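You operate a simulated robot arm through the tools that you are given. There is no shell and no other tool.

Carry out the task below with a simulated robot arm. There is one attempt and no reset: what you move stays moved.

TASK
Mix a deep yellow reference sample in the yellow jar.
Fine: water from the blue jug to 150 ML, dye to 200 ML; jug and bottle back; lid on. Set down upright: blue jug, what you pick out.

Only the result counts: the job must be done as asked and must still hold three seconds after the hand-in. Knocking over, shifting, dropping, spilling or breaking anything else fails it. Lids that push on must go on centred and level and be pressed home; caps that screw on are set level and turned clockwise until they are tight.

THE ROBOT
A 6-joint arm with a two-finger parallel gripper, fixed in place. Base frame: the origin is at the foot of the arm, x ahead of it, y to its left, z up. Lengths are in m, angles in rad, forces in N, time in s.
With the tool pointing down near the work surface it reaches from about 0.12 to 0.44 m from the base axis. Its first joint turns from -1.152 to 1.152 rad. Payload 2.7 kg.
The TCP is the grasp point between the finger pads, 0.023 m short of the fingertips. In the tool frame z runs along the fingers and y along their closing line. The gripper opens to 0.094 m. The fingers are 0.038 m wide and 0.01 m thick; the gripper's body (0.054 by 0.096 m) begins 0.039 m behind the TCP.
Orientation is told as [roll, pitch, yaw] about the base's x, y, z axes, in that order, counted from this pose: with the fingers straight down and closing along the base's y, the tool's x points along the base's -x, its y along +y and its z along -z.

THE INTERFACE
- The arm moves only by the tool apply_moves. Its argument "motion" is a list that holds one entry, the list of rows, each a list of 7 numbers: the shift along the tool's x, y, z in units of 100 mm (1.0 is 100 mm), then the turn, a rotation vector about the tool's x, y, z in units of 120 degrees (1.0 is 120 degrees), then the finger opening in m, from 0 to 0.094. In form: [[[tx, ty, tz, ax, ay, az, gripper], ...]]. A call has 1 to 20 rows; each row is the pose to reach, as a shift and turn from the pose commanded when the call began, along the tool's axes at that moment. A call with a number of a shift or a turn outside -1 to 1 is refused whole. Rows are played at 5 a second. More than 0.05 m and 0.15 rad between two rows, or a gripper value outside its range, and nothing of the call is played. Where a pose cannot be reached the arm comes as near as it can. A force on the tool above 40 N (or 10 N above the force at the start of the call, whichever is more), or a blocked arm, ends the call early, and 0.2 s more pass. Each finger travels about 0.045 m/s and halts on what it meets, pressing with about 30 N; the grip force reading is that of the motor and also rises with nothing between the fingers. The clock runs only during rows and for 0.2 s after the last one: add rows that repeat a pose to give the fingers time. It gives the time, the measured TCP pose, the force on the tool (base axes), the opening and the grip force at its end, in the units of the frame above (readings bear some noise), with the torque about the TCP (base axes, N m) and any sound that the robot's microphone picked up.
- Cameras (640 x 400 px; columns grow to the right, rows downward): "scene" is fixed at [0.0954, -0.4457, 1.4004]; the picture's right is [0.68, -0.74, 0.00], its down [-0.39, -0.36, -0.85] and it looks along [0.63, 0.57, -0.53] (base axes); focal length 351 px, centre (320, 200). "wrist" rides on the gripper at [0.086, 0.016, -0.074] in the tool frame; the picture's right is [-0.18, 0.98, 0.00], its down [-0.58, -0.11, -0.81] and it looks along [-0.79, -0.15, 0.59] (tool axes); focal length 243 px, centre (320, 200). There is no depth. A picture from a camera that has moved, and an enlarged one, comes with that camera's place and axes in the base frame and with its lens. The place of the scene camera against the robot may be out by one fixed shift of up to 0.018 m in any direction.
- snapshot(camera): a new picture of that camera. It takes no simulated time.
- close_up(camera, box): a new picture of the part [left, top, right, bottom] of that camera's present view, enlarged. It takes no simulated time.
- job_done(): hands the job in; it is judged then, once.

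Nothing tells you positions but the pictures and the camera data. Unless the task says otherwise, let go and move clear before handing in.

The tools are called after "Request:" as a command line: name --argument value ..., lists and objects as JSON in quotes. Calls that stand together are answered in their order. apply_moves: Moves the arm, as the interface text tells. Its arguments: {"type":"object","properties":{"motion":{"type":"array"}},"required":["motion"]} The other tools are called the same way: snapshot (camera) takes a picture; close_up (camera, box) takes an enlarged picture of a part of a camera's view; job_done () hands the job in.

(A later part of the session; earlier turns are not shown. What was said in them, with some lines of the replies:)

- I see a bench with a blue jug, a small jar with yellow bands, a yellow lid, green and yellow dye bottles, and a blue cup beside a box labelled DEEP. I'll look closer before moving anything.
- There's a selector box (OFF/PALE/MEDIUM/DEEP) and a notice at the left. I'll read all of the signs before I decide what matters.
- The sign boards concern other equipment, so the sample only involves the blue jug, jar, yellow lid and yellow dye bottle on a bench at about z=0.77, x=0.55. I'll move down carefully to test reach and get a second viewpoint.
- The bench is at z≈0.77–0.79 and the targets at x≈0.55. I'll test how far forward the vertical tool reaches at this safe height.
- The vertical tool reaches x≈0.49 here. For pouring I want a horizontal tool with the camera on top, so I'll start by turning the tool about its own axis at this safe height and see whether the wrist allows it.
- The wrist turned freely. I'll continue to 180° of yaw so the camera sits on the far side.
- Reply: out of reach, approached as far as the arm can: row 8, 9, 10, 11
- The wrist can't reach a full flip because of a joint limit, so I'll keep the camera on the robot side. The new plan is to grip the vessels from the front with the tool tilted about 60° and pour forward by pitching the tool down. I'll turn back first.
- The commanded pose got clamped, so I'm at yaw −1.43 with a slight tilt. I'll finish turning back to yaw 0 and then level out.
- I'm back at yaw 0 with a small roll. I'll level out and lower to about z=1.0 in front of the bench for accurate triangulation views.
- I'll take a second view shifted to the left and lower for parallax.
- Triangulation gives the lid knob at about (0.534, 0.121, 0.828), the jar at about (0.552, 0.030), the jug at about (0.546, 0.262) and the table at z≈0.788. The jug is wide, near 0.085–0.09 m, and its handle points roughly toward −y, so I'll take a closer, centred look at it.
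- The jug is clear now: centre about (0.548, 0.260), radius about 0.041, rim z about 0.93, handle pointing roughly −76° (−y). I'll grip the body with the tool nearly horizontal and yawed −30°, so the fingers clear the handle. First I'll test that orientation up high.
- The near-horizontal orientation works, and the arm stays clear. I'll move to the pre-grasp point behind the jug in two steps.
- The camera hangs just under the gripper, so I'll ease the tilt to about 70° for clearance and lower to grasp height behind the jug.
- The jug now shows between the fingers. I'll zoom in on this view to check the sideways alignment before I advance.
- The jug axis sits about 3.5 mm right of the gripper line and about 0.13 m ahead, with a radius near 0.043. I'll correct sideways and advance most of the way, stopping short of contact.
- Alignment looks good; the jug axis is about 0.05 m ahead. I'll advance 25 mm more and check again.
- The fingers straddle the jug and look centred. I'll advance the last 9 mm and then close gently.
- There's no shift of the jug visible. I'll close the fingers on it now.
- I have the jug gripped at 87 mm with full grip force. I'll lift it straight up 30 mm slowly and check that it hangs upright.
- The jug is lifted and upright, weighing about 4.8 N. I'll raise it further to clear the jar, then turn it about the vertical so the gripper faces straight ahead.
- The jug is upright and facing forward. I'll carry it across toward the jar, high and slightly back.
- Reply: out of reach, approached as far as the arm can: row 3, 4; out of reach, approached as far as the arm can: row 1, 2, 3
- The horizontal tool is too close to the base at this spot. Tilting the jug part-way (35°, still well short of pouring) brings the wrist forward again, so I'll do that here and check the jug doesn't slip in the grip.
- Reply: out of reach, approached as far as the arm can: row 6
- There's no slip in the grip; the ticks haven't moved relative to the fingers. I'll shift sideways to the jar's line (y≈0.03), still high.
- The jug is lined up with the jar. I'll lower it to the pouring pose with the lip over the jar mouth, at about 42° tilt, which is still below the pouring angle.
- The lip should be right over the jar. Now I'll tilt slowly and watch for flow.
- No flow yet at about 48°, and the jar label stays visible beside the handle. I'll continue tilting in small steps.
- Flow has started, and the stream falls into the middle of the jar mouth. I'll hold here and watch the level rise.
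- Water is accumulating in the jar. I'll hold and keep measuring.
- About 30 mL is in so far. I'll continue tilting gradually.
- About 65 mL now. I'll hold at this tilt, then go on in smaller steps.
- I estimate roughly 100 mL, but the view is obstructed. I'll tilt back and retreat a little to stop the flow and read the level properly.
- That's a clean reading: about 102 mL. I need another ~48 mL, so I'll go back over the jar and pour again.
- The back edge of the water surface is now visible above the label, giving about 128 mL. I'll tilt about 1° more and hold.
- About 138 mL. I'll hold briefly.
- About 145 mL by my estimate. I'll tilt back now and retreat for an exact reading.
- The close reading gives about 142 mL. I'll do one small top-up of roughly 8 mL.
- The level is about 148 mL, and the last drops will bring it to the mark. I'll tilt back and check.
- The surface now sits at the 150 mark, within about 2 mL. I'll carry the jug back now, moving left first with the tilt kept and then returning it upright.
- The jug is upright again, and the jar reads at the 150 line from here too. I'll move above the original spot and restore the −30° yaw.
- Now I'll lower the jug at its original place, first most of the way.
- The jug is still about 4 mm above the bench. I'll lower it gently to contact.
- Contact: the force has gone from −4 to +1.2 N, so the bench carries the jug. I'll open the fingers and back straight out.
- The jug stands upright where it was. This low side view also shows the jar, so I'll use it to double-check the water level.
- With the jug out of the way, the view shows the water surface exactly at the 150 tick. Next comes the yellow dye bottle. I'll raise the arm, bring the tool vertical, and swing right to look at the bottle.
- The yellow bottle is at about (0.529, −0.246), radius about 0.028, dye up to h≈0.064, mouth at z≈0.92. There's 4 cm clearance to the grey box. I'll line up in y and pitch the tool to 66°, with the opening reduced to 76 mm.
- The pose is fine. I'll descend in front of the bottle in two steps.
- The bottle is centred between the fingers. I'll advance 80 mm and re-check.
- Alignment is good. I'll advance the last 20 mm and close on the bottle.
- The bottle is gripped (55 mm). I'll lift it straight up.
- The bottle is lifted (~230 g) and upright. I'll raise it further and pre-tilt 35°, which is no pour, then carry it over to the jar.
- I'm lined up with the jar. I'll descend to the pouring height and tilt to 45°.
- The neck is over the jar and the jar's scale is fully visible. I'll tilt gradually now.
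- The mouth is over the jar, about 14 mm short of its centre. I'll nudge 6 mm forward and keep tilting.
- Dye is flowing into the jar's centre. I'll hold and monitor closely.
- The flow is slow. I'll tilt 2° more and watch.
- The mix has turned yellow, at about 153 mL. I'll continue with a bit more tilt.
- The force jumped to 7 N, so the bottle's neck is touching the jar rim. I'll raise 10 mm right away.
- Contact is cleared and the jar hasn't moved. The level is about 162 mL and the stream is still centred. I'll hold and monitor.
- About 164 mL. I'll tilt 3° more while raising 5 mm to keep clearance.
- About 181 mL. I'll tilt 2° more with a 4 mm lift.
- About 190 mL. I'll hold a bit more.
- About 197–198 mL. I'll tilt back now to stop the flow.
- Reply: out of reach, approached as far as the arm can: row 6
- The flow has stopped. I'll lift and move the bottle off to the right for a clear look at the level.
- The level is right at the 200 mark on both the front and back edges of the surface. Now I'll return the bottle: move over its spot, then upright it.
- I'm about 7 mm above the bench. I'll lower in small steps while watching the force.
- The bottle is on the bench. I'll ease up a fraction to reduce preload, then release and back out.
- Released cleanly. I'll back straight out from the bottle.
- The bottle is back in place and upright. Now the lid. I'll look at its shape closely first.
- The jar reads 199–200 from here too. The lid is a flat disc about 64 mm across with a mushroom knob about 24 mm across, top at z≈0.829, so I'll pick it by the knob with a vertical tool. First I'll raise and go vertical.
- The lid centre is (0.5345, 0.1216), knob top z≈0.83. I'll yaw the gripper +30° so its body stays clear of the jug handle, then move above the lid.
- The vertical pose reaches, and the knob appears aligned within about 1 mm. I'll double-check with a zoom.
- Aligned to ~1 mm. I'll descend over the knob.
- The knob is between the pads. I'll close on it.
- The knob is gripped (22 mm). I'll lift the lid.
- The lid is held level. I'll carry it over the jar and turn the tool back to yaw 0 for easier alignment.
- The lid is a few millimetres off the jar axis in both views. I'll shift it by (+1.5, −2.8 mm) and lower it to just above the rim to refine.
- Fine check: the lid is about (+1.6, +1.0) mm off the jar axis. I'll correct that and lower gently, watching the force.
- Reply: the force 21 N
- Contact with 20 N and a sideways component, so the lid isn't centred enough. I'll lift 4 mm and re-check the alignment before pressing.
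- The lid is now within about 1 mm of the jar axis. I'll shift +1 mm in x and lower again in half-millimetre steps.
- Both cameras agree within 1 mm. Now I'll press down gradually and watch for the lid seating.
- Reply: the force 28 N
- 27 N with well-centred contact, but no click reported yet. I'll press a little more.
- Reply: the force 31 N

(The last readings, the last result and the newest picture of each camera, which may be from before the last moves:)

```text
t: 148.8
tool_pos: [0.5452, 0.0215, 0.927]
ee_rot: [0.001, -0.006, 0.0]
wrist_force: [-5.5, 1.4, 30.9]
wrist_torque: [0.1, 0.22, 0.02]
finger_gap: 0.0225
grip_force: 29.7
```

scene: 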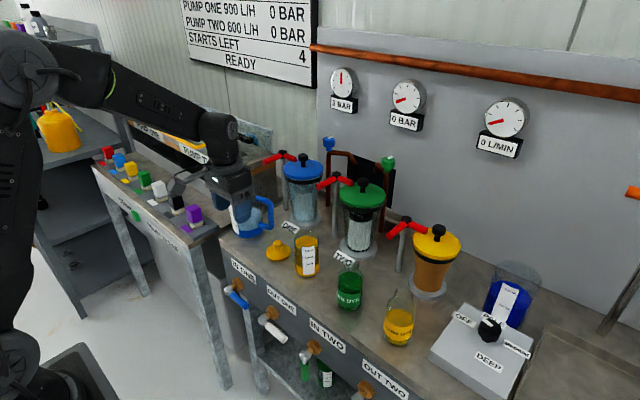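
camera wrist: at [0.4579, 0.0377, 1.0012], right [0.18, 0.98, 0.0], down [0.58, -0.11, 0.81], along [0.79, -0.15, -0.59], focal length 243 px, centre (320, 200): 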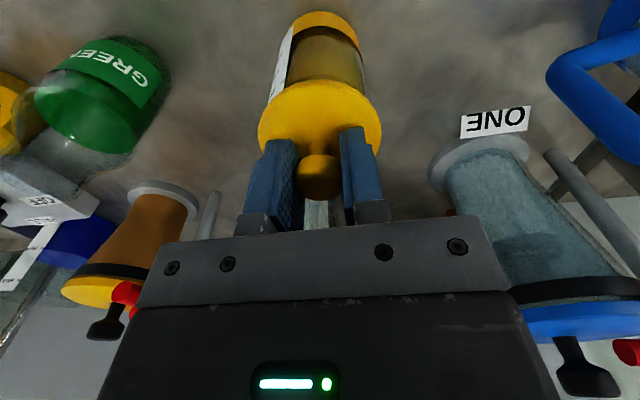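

Request:
apply_moves --motion '[[[0, 0, 0.005, 0, 0, 0, 0.01], [0, 0, 0.01, 0, 0, 0, 0.01], [0, 0, 0.015, 0, 0, 0, 0.01], [0, 0, 0.015, 0, 0, 0, 0.01]]]'

Request:
close_up --camera "scene" --box '[290, 225, 324, 256]'

Request:
close_up --camera "wrist" --box '[220, 30, 420, 220]'

```text
t: 149.8
tool_pos: [0.5453, 0.0205, 0.9272]
ee_rot: [-0.001, -0.01, 0.0]
wrist_force: [-8.7, -1.4, 38.7]
wrist_torque: [-0.05, 0.42, 0.01]
finger_gap: 0.0224
grip_force: 29.8
```

```text
12.90 times, centred on (307, 240) of scene
camera zoom: at [0.0945, -0.4458, 1.4005], right [0.68, -0.74, 0.0], down [-0.39, -0.36, -0.85], along [0.63, 0.57, -0.53], focal length 4528 px, centre (488, -323)
```

zoom: 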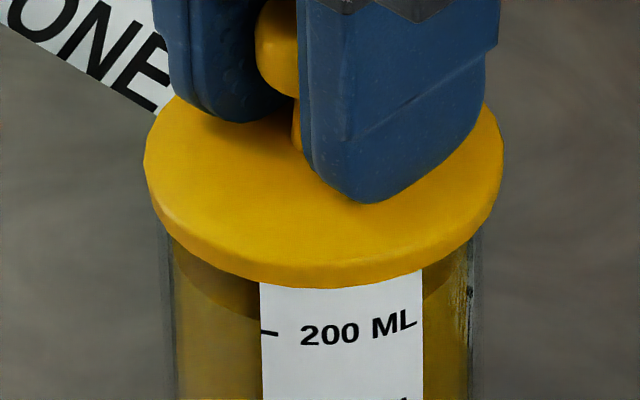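

```text
2.11 times, centred on (320, 125) of wrist
camera zoom: at [0.4584, 0.0376, 0.9995], right [0.18, 0.98, 0.0], down [0.57, -0.11, 0.81], along [0.8, -0.15, -0.58], focal length 511 px, centre (320, 358)
```

zoom: 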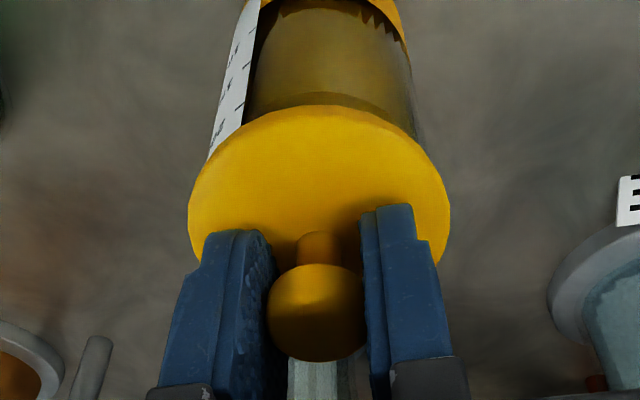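

38.7 N and the lid sits flat on the rim. To judge what "home" looks like, I'll look at the closed green jar on the lower shelf for comparison.

Request:
close_up --camera "scene" --box '[290, 350, 350, 395]'

Request:
close_up --camera "scene" --box '[290, 235, 324, 270]'

```text
8.89 times, centred on (320, 372) of scene
camera zoom: at [0.0945, -0.4458, 1.4005], right [0.68, -0.74, 0.0], down [-0.39, -0.36, -0.85], along [0.63, 0.57, -0.53], focal length 3119 px, centre (320, -1333)
```

zoom: 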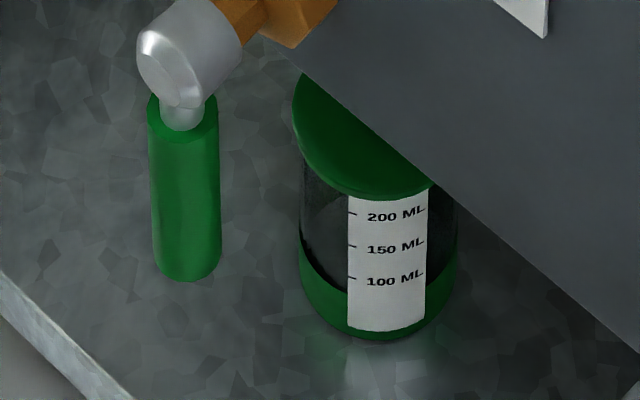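

```text
11.43 times, centred on (307, 252) of scene
camera zoom: at [0.0945, -0.4458, 1.4005], right [0.68, -0.74, 0.0], down [-0.39, -0.36, -0.85], along [0.63, 0.57, -0.53], focal length 4010 px, centre (469, -400)
```

zoom: 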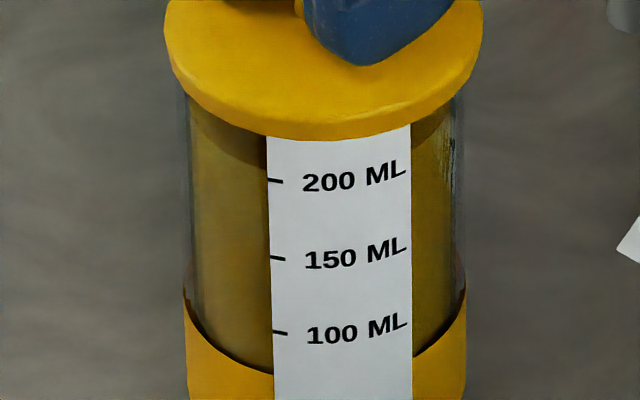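

The closed green jar shows its lid disc resting at the same height above the 200 mark as mine. I'll ease the load off and gently test whether the lid has latched.

Request:
apply_moves --motion '[[[0, 0, -0.02, 0, 0, 0, 0.01], [0, 0, -0.045, 0, 0, 0, 0.01], [0, 0, -0.045, 0, 0, 0, 0.01]]]'

Request:
close_up --camera "scene" --box '[290, 235, 324, 270]'

```text
t: 150.6
tool_pos: [0.5469, 0.0219, 0.9266]
ee_rot: [0.0, 0.0, 0.0]
wrist_force: [6.5, -1.7, 14.2]
wrist_torque: [-0.08, -0.45, -0.03]
finger_gap: 0.0223
grip_force: 30.0
```

```text
11.43 times, centred on (307, 252) of scene
camera zoom: at [0.0953, -0.4458, 1.4004], right [0.68, -0.74, 0.0], down [-0.39, -0.36, -0.85], along [0.63, 0.57, -0.53], focal length 4010 px, centre (469, -400)
```

zoom: 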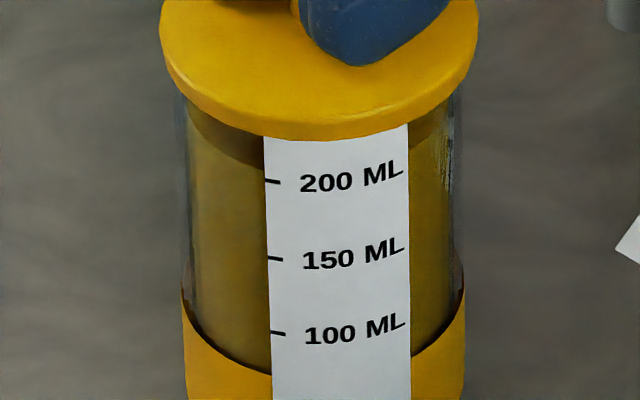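

Request:
apply_moves --motion '[[[0, 0, -0.01, 0, 0, 0, 0.01], [0, 0, -0.015, 0, 0, 0, 0.01], [0, 0, -0.015, 0, 0, 0, 0.01]]]'

Request:
apply_moves --motion '[[[0, 0, -0.005, 0, 0, 0, 0.01], [0, 0, -0.01, 0, 0, 0, 0.01], [0, 0, -0.01, 0, 0, 0, 0.01]]]'

Request:
close_up --camera "scene" --box '[290, 235, 324, 270]'

```text
t: 151.4
tool_pos: [0.5443, 0.0229, 0.9269]
ee_rot: [-0.001, 0.003, 0.0]
wrist_force: [1.7, 0.3, 2.9]
wrist_torque: [0.05, -0.12, 0.02]
finger_gap: 0.0224
grip_force: 30.0
```

```text
t: 152.2
tool_pos: [0.5449, 0.0215, 0.9281]
ee_rot: [0.0, 0.0, 0.001]
wrist_force: [0.8, 0.1, -0.1]
wrist_torque: [0.01, 0.04, 0.02]
finger_gap: 0.0224
grip_force: 29.9
```

```text
11.43 times, centred on (307, 252) of scene
camera zoom: at [0.0954, -0.4457, 1.4004], right [0.68, -0.74, 0.0], down [-0.39, -0.36, -0.85], along [0.63, 0.57, -0.53], focal length 4010 px, centre (469, -400)
```

zoom: 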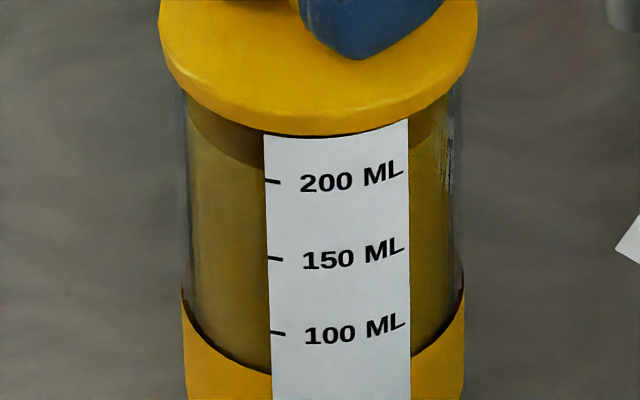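

The lid lifts off freely, so it hasn't latched. I'll look more closely at how the green lid sits on its jar before I press again.

Request:
close_up --camera "scene" --box '[314, 362, 338, 384]'

Request:
close_up --camera "scene" --box '[295, 232, 319, 254]'

```text
16.00 times, centred on (326, 373) of scene
camera zoom: at [0.0954, -0.4457, 1.4004], right [0.68, -0.74, 0.0], down [-0.39, -0.36, -0.85], along [0.63, 0.57, -0.53], focal length 5614 px, centre (224, -2568)
```

zoom: 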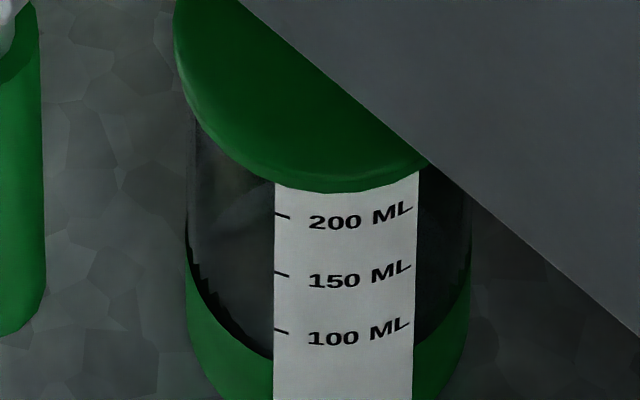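

```text
16.00 times, centred on (307, 243) of scene
camera zoom: at [0.0954, -0.4457, 1.4004], right [0.68, -0.74, 0.0], down [-0.39, -0.36, -0.85], along [0.63, 0.57, -0.53], focal length 5614 px, centre (528, -488)
```

zoom: 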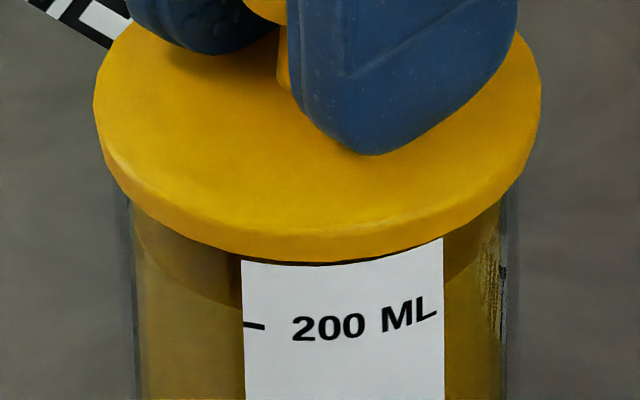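

The green lid's disc sits about 13.6 mm above its 200 mark, and mine pressed sits about 13 mm above, so a disc flush on the rim is the home position. The lid is centred, so I'll press firmly again and this time release while it's seated.

Request:
apply_moves --motion '[[[0, 0, 0.015, 0, 0, 0, 0.01], [0, 0, 0.025, 0, 0, 0, 0.01], [0, 0, 0.035, 0, 0, 0, 0.01], [0, 0, 0.045, 0, 0, 0, 0.01], [0, 0, 0.05, 0, 0, 0, 0.01], [0, 0, 0.05, 0, 0, 0, 0.01]]]'

Request:
close_up --camera "scene" --box '[295, 232, 319, 254]'

```text
t: 153.6
tool_pos: [0.5458, 0.0217, 0.9269]
ee_rot: [0.001, -0.007, 0.003]
wrist_force: [-8.8, 2.2, 30.2]
wrist_torque: [0.13, 0.56, 0.03]
finger_gap: 0.0226
grip_force: 30.0
```

```text
16.00 times, centred on (307, 243) of scene
camera zoom: at [0.0946, -0.4457, 1.4005], right [0.68, -0.74, 0.0], down [-0.39, -0.36, -0.85], along [0.63, 0.57, -0.53], focal length 5614 px, centre (528, -488)
```

zoom: 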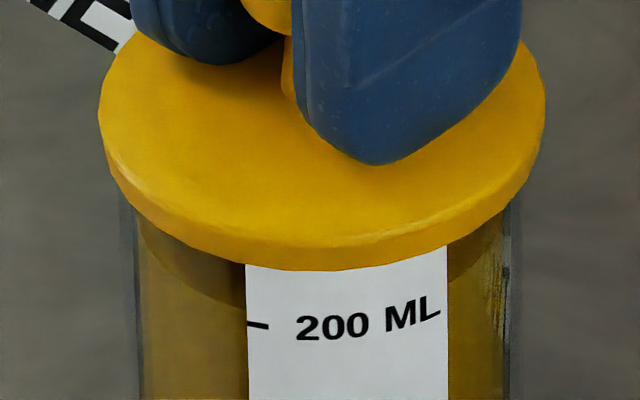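

Request:
apply_moves --motion '[[[0, 0, 0.005, 0, 0, 0, 0.01], [0, 0, 0.01, 0, 0, 0, 0.01], [0, 0, 0.015, 0, 0, 0, 0.01], [0, 0, 0.015, 0, 0, 0, 0.01]]]'

Request:
close_up --camera "scene" --box '[295, 232, 319, 254]'

```text
t: 154.6
tool_pos: [0.5445, 0.0213, 0.9269]
ee_rot: [0.0, -0.009, 0.0]
wrist_force: [-8.8, 0.7, 36.6]
wrist_torque: [0.09, 0.59, 0.06]
finger_gap: 0.0222
grip_force: 29.6
```

```text
16.00 times, centred on (307, 243) of scene
camera zoom: at [0.0945, -0.4457, 1.4005], right [0.68, -0.74, 0.0], down [-0.39, -0.36, -0.85], along [0.63, 0.57, -0.53], focal length 5614 px, centre (528, -488)
```

zoom: 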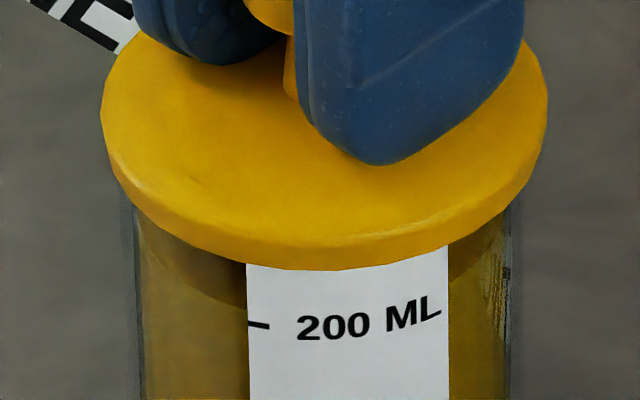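

It's on a hard stop at 37 N. I'll ease part of the load to cancel the sideways force, then open the fingers while it's still pressed on.

Request:
apply_moves --motion '[[[0, 0, -0.013, 0, 0, 0, 0.01], [0, 0, -0.026, 0, 0, 0, 0.01], [0, 0, -0.026, 0, 0, 0, 0.01]]]'

```text
t: 155.4
tool_pos: [0.5459, 0.0213, 0.9268]
ee_rot: [-0.001, -0.004, 0.0]
wrist_force: [5.0, -0.1, 18.4]
wrist_torque: [0.05, -0.43, 0.02]
finger_gap: 0.0226
grip_force: 29.7
```

Request:
apply_moves --motion '[[[0, 0, 0.007, 0, 0, 0, 0.01], [0, 0, 0.007, 0, 0, 0, 0.01]]]'

Request:
apply_moves --motion '[[[0, 0, 0, 0, 0, 0, 0.024], [0, 0, 0, 0, 0, 0, 0.028], [0, 0, 0, 0, 0, 0, 0.035], [0, 0, 0, 0, 0, 0, 0.045], [0, 0, 0, 0, 0, 0, 0.045]]]'

Request:
close_up --camera "scene" --box '[285, 215, 335, 265]'

Request:
snapshot --camera "wrist"

```text
t: 156.0
tool_pos: [0.5459, 0.0216, 0.9268]
ee_rot: [0.001, -0.003, -0.001]
wrist_force: [3.3, 1.3, 22.2]
wrist_torque: [0.06, -0.14, 0.02]
finger_gap: 0.0222
grip_force: 30.2
```

```text
t: 157.2
tool_pos: [0.5447, 0.022, 0.9268]
ee_rot: [-0.001, -0.004, -0.002]
wrist_force: [-0.2, -0.9, 24.4]
wrist_torque: [0.04, 0.12, 0.02]
finger_gap: 0.04
grip_force: 0.1
heard: snap
```

```text
8.00 times, centred on (310, 240) of scene
camera zoom: at [0.0949, -0.4458, 1.4005], right [0.68, -0.74, 0.0], down [-0.39, -0.36, -0.85], along [0.63, 0.57, -0.53], focal length 2807 px, centre (400, -120)
```

zoom: 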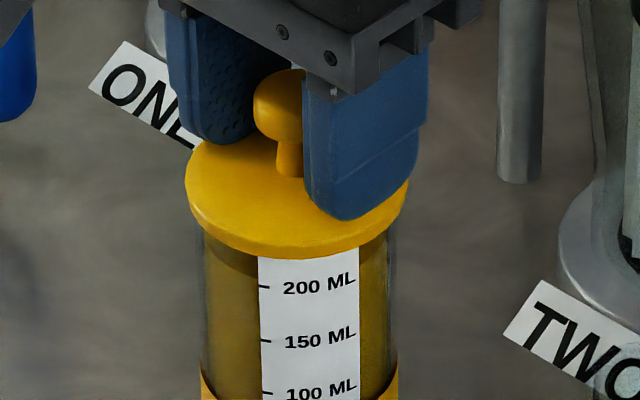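

```text
taken
camera wrist: at [0.458, 0.0375, 0.9999], right [0.18, 0.98, 0.0], down [0.58, -0.11, 0.81], along [0.79, -0.15, -0.59], focal length 243 px, centre (320, 200)
```

wrist: 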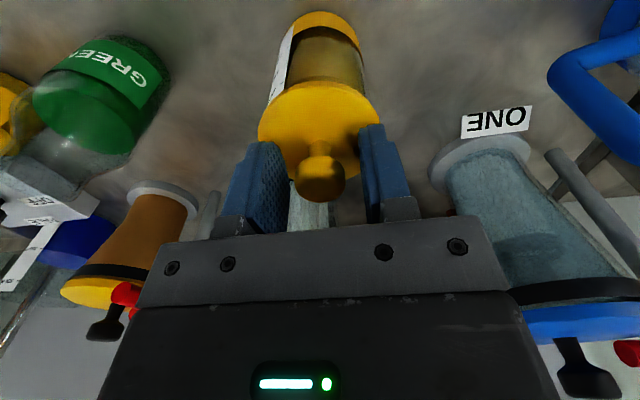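

I heard a snap as the fingers opened, but the tool still reads 24 N, so something is still touching. I'll inspect closely before moving.

Request:
close_up --camera "wrist" --box '[220, 60, 420, 220]'

Request:
close_up --camera "scene" --box '[290, 215, 330, 250]'

```text
2.50 times, centred on (320, 140) of wrist
camera zoom: at [0.458, 0.0375, 0.9999], right [0.18, 0.98, 0.0], down [0.58, -0.11, 0.81], along [0.79, -0.15, -0.59], focal length 606 px, centre (320, 350)
```

zoom: 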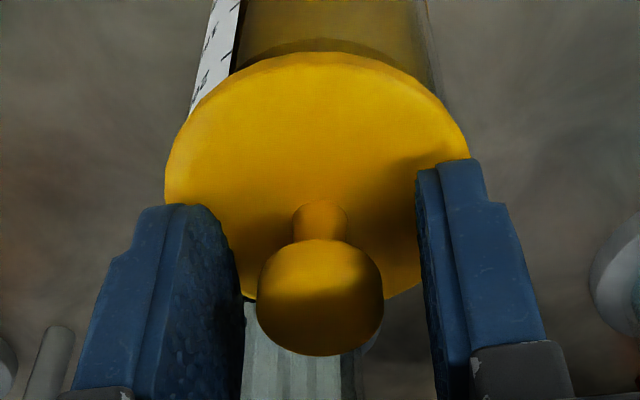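

```text
11.43 times, centred on (310, 232) of scene
camera zoom: at [0.0949, -0.4458, 1.4005], right [0.68, -0.74, 0.0], down [-0.39, -0.36, -0.85], along [0.63, 0.57, -0.53], focal length 4010 px, centre (434, -171)
```

zoom: 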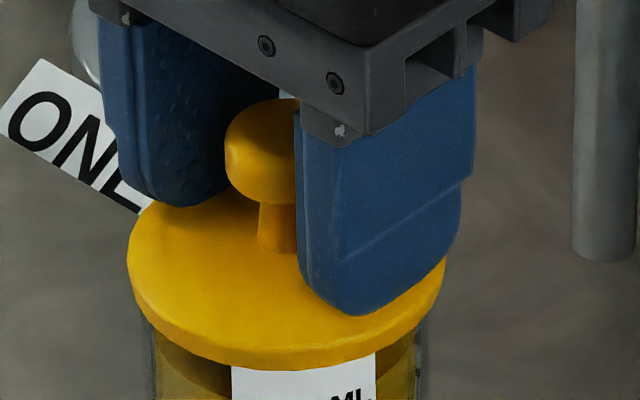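

Request:
close_up --camera "scene" --box '[295, 238, 319, 260]'

Request:
apply_moves --motion '[[[0, 0, 0.01, 0, 0, 0, 0.045], [0, 0, 0.02, 0, 0, 0, 0.045], [0, 0, 0.02, 0, 0, 0, 0.045]]]'

Request:
close_up --camera "scene" --box '[295, 238, 319, 260]'

```text
16.00 times, centred on (307, 249) of scene
camera zoom: at [0.0949, -0.4458, 1.4005], right [0.68, -0.74, 0.0], down [-0.39, -0.36, -0.85], along [0.63, 0.57, -0.53], focal length 5614 px, centre (528, -584)
```

zoom: 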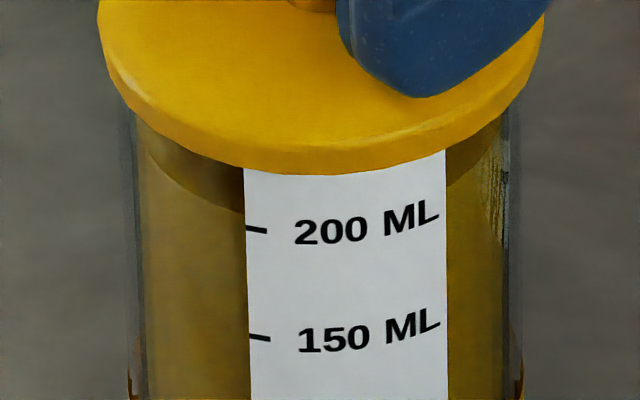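

```text
t: 158.0
tool_pos: [0.545, 0.0215, 0.9277]
ee_rot: [-0.001, -0.008, 0.001]
wrist_force: [-8.3, -0.9, 37.1]
wrist_torque: [-0.08, 0.48, 0.01]
finger_gap: 0.0404
grip_force: 0.1
```

```text
16.00 times, centred on (307, 249) of scene
camera zoom: at [0.0945, -0.4458, 1.4005], right [0.68, -0.74, 0.0], down [-0.39, -0.36, -0.85], along [0.63, 0.57, -0.53], focal length 5614 px, centre (528, -584)
```

zoom: 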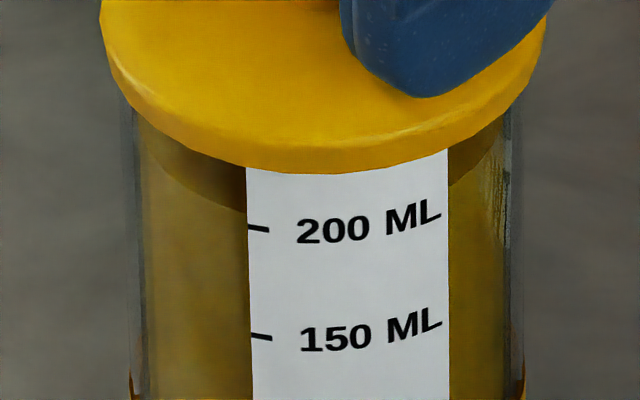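

The lid is flush and stable at 37 N. I'll now raise the tool straight up with the fingers open and check the lid stays put.

Request:
apply_moves --motion '[[[0, 0, -0.03, 0, 0, 0, 0.045], [0, 0, -0.06, 0, 0, 0, 0.045], [0, 0, -0.1, 0, 0, 0, 0.045], [0, 0, -0.2, 0, 0, 0, 0.045], [0, 0, -0.4, 0, 0, 0, 0.045], [0, 0, -0.6, 0, 0, 0, 0.045], [0, 0, -0.6, 0, 0, 0, 0.045]]]'

Request:
close_up --camera "scene" --box '[285, 215, 335, 280]'

Request:
snapshot --camera "wrist"

Request:
close_up --camera "scene" --box '[290, 228, 324, 256]'

```text
t: 159.6
tool_pos: [0.5443, 0.0218, 0.9829]
ee_rot: [0.0, -0.001, -0.001]
wrist_force: [-0.3, 0.0, 0.1]
wrist_torque: [0.0, 0.02, 0.0]
finger_gap: 0.045
grip_force: 0.1
```

```text
6.15 times, centred on (310, 248) of scene
camera zoom: at [0.0954, -0.4457, 1.4004], right [0.68, -0.74, 0.0], down [-0.39, -0.36, -0.85], along [0.63, 0.57, -0.53], focal length 2159 px, centre (382, -92)
```

zoom: 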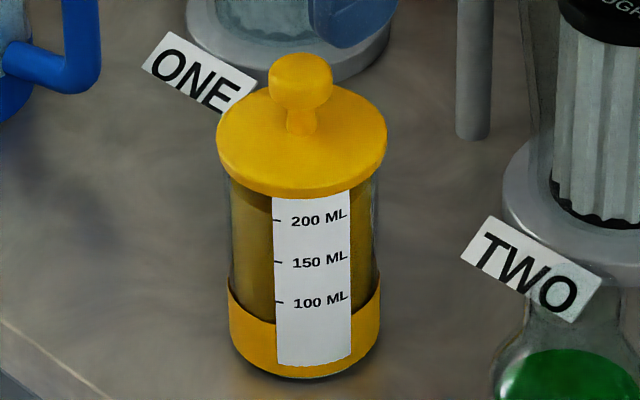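

```text
taken
camera wrist: at [0.4579, 0.0378, 1.0562], right [0.18, 0.98, 0.0], down [0.58, -0.11, 0.81], along [0.79, -0.15, -0.59], focal length 243 px, centre (320, 200)
```

wrist: 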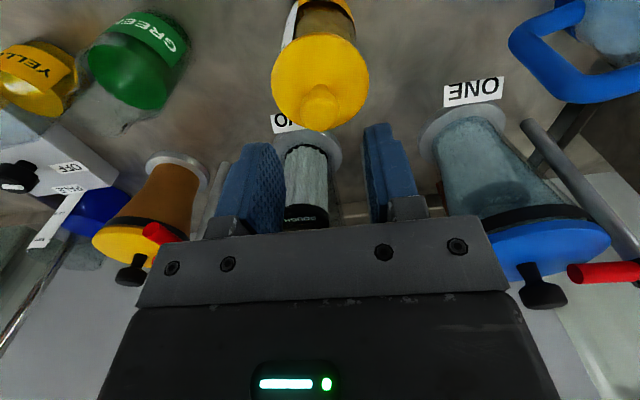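

```text
14.29 times, centred on (307, 242) of scene
camera zoom: at [0.0954, -0.4457, 1.4004], right [0.68, -0.74, 0.0], down [-0.39, -0.36, -0.85], along [0.63, 0.57, -0.53], focal length 5013 px, centre (506, -400)
```

zoom: 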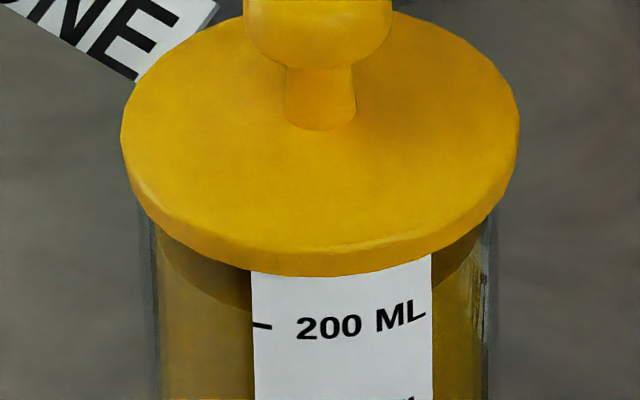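

The lid looks centred, level and flush. As an extra safeguard I'll close the fingers and press straight down on the knob's top, to be sure it is home.

Request:
apply_moves --motion '[[[0, 0, 0, 0, 0, 0, 0.03], [0, 0, 0, 0, 0, 0, 0.015], [0, 0, 0, 0, 0, 0, 0.0], [0, 0, 0, 0, 0, 0, 0.0], [0, 0, 0, 0, 0, 0, 0.0]]]'

Request:
snapshot --camera "wrist"

Request:
close_up --camera "scene" --box '[280, 205, 340, 265]'

```text
t: 160.8
tool_pos: [0.5448, 0.0215, 0.9826]
ee_rot: [-0.001, 0.003, -0.001]
wrist_force: [-0.2, 0.1, -0.2]
wrist_torque: [-0.02, -0.02, -0.01]
finger_gap: 0.0
grip_force: 29.7
```

```text
taken
camera wrist: at [0.4579, 0.0378, 1.0561], right [0.18, 0.98, 0.0], down [0.58, -0.11, 0.81], along [0.79, -0.15, -0.59], focal length 243 px, centre (320, 200)
```

wrist: 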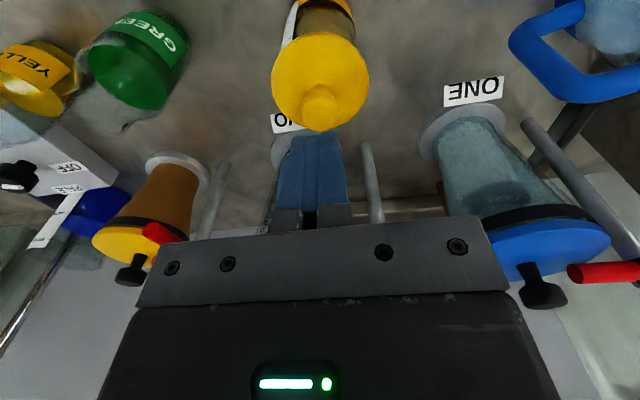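

```text
6.67 times, centred on (310, 235) of scene
camera zoom: at [0.0954, -0.4457, 1.4004], right [0.68, -0.74, 0.0], down [-0.39, -0.36, -0.85], along [0.63, 0.57, -0.53], focal length 2339 px, centre (387, -33)
```

zoom: 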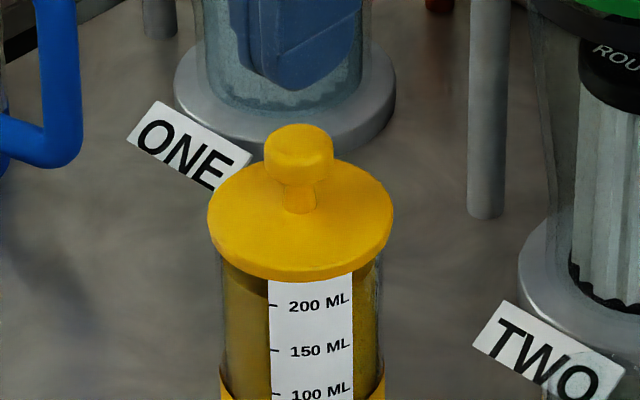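

Request:
apply_moves --motion '[[[0, 0, 0.1, 0, 0, 0, 0.0], [0, 0, 0.2, 0, 0, 0, 0.0], [0, 0, 0.28, 0, 0, 0, 0.0], [0, 0, 0.32, 0, 0, 0, 0.0], [0, 0, 0.34, 0, 0, 0, 0.0], [0, 0, 0.34, 0, 0, 0, 0.0]]]'

Request:
close_up --camera "scene" --box '[280, 205, 340, 265]'

```text
t: 162.0
tool_pos: [0.5474, 0.0218, 0.9551]
ee_rot: [0.0, -0.012, 0.001]
wrist_force: [-2.4, 0.2, 5.8]
wrist_torque: [0.01, 0.15, 0.02]
finger_gap: 0.0002
grip_force: 29.8
stopped in row 6: the force on the tool passed its limit at 43 N (the readings are from after the stop); the commanded pose is now the measured one
```

```text
6.67 times, centred on (310, 235) of scene
camera zoom: at [0.0952, -0.4457, 1.4005], right [0.68, -0.74, 0.0], down [-0.39, -0.36, -0.85], along [0.63, 0.57, -0.53], focal length 2339 px, centre (387, -33)
```

zoom: 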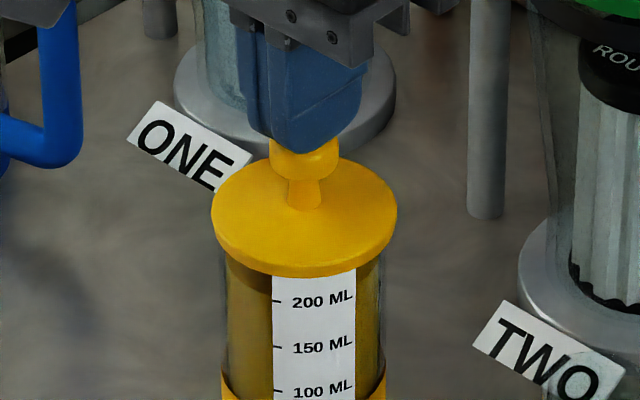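

Pressed to 43 N straight down with no further movement or snap, so the lid was already home. I'll raise and back away, then check everything.

Request:
apply_moves --motion '[[[0, 0, -0.05, 0, 0, 0, 0.0], [0, 0, -0.2, 0, 0, 0, 0.0], [0, 0, -0.5, 0, 0, 0, 0.0], [0, 0, -0.8, 0, 0, 0, 0.0], [0.3, 0, -0.95, 0, 0, 0, 0.02], [0.6, 0, -0.95, 0, 0, 0, 0.04], [0.95, 0, -0.95, 0, 0, 0, 0.06], [0.95, 0, -0.95, 0, 0, 0, 0.06]]]'

Request:
snapshot --camera "scene"

Request:
snapshot --camera "wrist"

Request:
close_up --camera "scene" --box '[280, 205, 340, 280]'

Request:
close_up --camera "scene" --box '[210, 165, 370, 265]'

Request:
close_up --camera "scene" --box '[310, 220, 470, 360]'

```text
t: 163.8
tool_pos: [0.4508, 0.0209, 1.0489]
ee_rot: [0.0, -0.013, 0.001]
wrist_force: [0.0, -0.5, -0.3]
wrist_torque: [-0.04, 0.0, 0.0]
finger_gap: 0.0598
grip_force: 0.1
```

```text
taken
```

scene: 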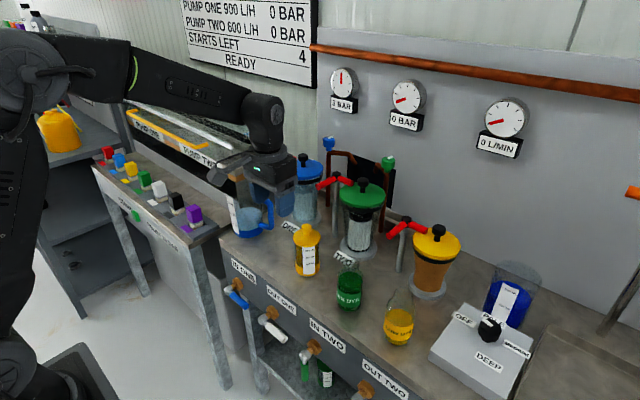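

```text
taken
camera wrist: at [0.3631, 0.0365, 1.1217], right [0.18, 0.98, 0.0], down [0.57, -0.11, 0.81], along [0.8, -0.15, -0.58], focal length 243 px, centre (320, 200)
```

wrist: 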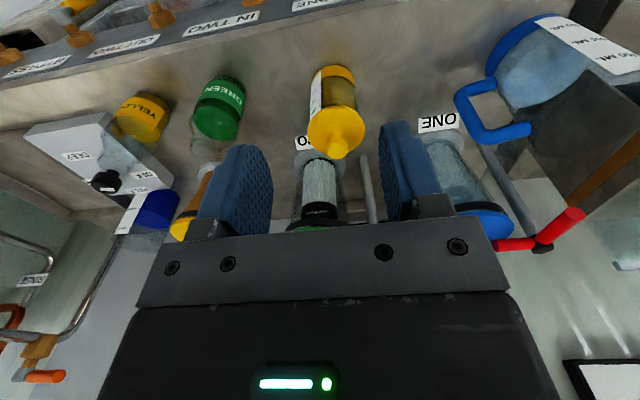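

```text
5.33 times, centred on (310, 242) of scene
camera zoom: at [0.0953, -0.4457, 1.4004], right [0.68, -0.74, 0.0], down [-0.39, -0.36, -0.85], along [0.63, 0.57, -0.53], focal length 1871 px, centre (373, -27)
```

zoom: 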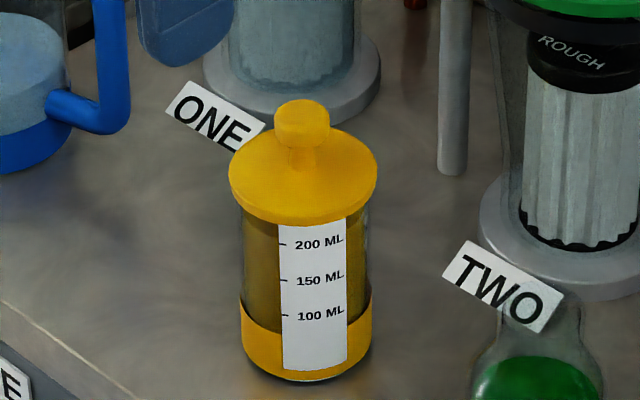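

```text
4.00 times, centred on (290, 215) of scene
camera zoom: at [0.0953, -0.4457, 1.4004], right [0.68, -0.74, 0.0], down [-0.39, -0.36, -0.85], along [0.63, 0.57, -0.53], focal length 1404 px, centre (440, 140)
```

zoom: 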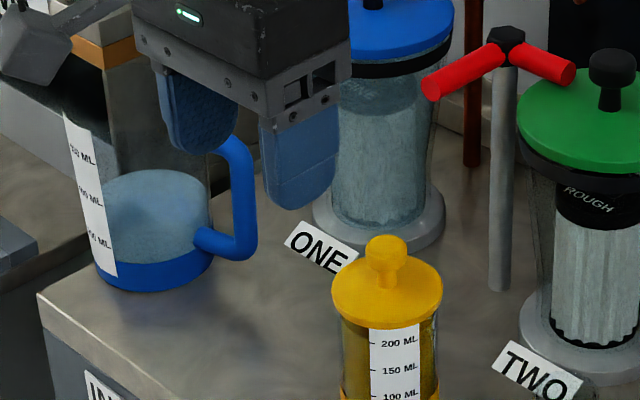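

```text
2.86 times, centred on (390, 290) of scene
camera zoom: at [0.0953, -0.4457, 1.4004], right [0.68, -0.74, 0.0], down [-0.39, -0.36, -0.85], along [0.63, 0.57, -0.53], focal length 1002 px, centre (120, -57)
```

zoom: 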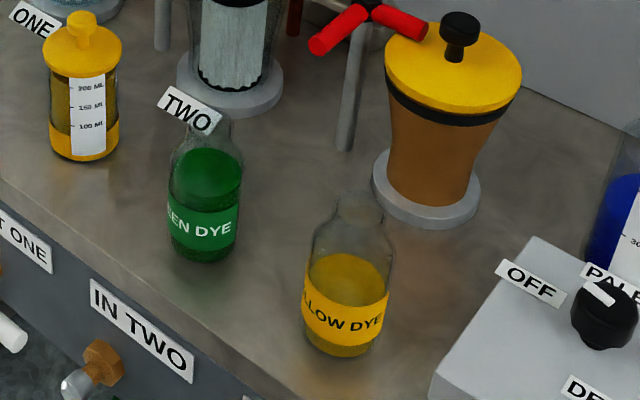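

Everything is in place: the jar is filled to 200 mL with its lid flush and centred, and the jug and yellow bottle are upright at their spots. I'll move the arm a little higher and then hand in.

Request:
apply_moves --motion '[[[0.1, 0, -0.3, 0, 0, 0, 0.06], [0.2, 0, -0.6, 0, 0, 0, 0.06], [0.3, 0, -0.9, 0, 0, 0, 0.06], [0.3, 0, -0.9, 0, 0, 0, 0.06]]]'

Request:
close_up --camera "scene" --box '[210, 165, 470, 360]'

Request:
close_up --camera "wrist" --box '[250, 30, 420, 170]'

```text
t: 164.8
tool_pos: [0.4202, 0.021, 1.14]
ee_rot: [-0.002, -0.01, 0.001]
wrist_force: [0.0, 0.7, 0.1]
wrist_torque: [-0.01, 0.03, 0.04]
finger_gap: 0.06
grip_force: 0.1
```

```text
2.05 times, centred on (340, 262) of scene
camera zoom: at [0.0954, -0.4457, 1.4004], right [0.68, -0.74, 0.0], down [-0.39, -0.36, -0.85], along [0.63, 0.57, -0.53], focal length 720 px, centre (279, 72)
```

zoom: 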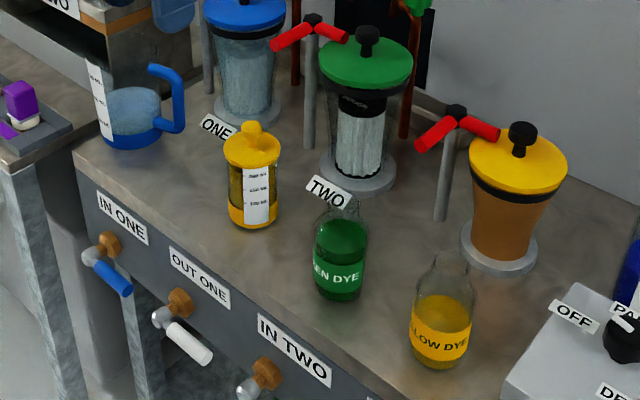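

```text
2.86 times, centred on (335, 100) of wrist
camera zoom: at [0.3332, 0.0373, 1.212], right [0.18, 0.98, 0.0], down [0.57, -0.11, 0.81], along [0.8, -0.15, -0.58], focal length 693 px, centre (277, 486)
```

zoom: 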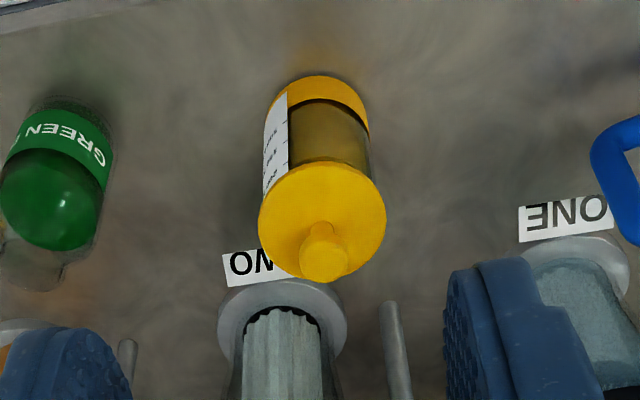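

The arm is clear. The jar is at 200 mL with its lid centred and pressed home, and the jug and the yellow dye bottle stand upright in their original spots. I'm handing in.

Request:
job_done

```text
The job is handed in.
```

The deep yellow sample is mixed in the yellow jar and handed in; I haven't seen the judge's result.

- **Fill:** I poured water from the blue jug to the 150 ML mark, then yellow dye to the 200 ML mark. Both levels were read from the camera pictures and looked within about 2 ML of their marks. I saw no spills.
- **Jug and bottle:** Both are back where they stood and upright.
- **Lid:** It is centred and flush on the rim. I heard a snap as it went on, and a further 43 N push on the knob moved nothing.
- **Contact:** While pouring the dye, the bottle neck touched the jar rim with about 7 N. I raised it at once, and the jar did not visibly move.
- **Dial:** I left the OFF/PALE/MEDIUM/DEEP dial where it was, because the task did not mention setting it.
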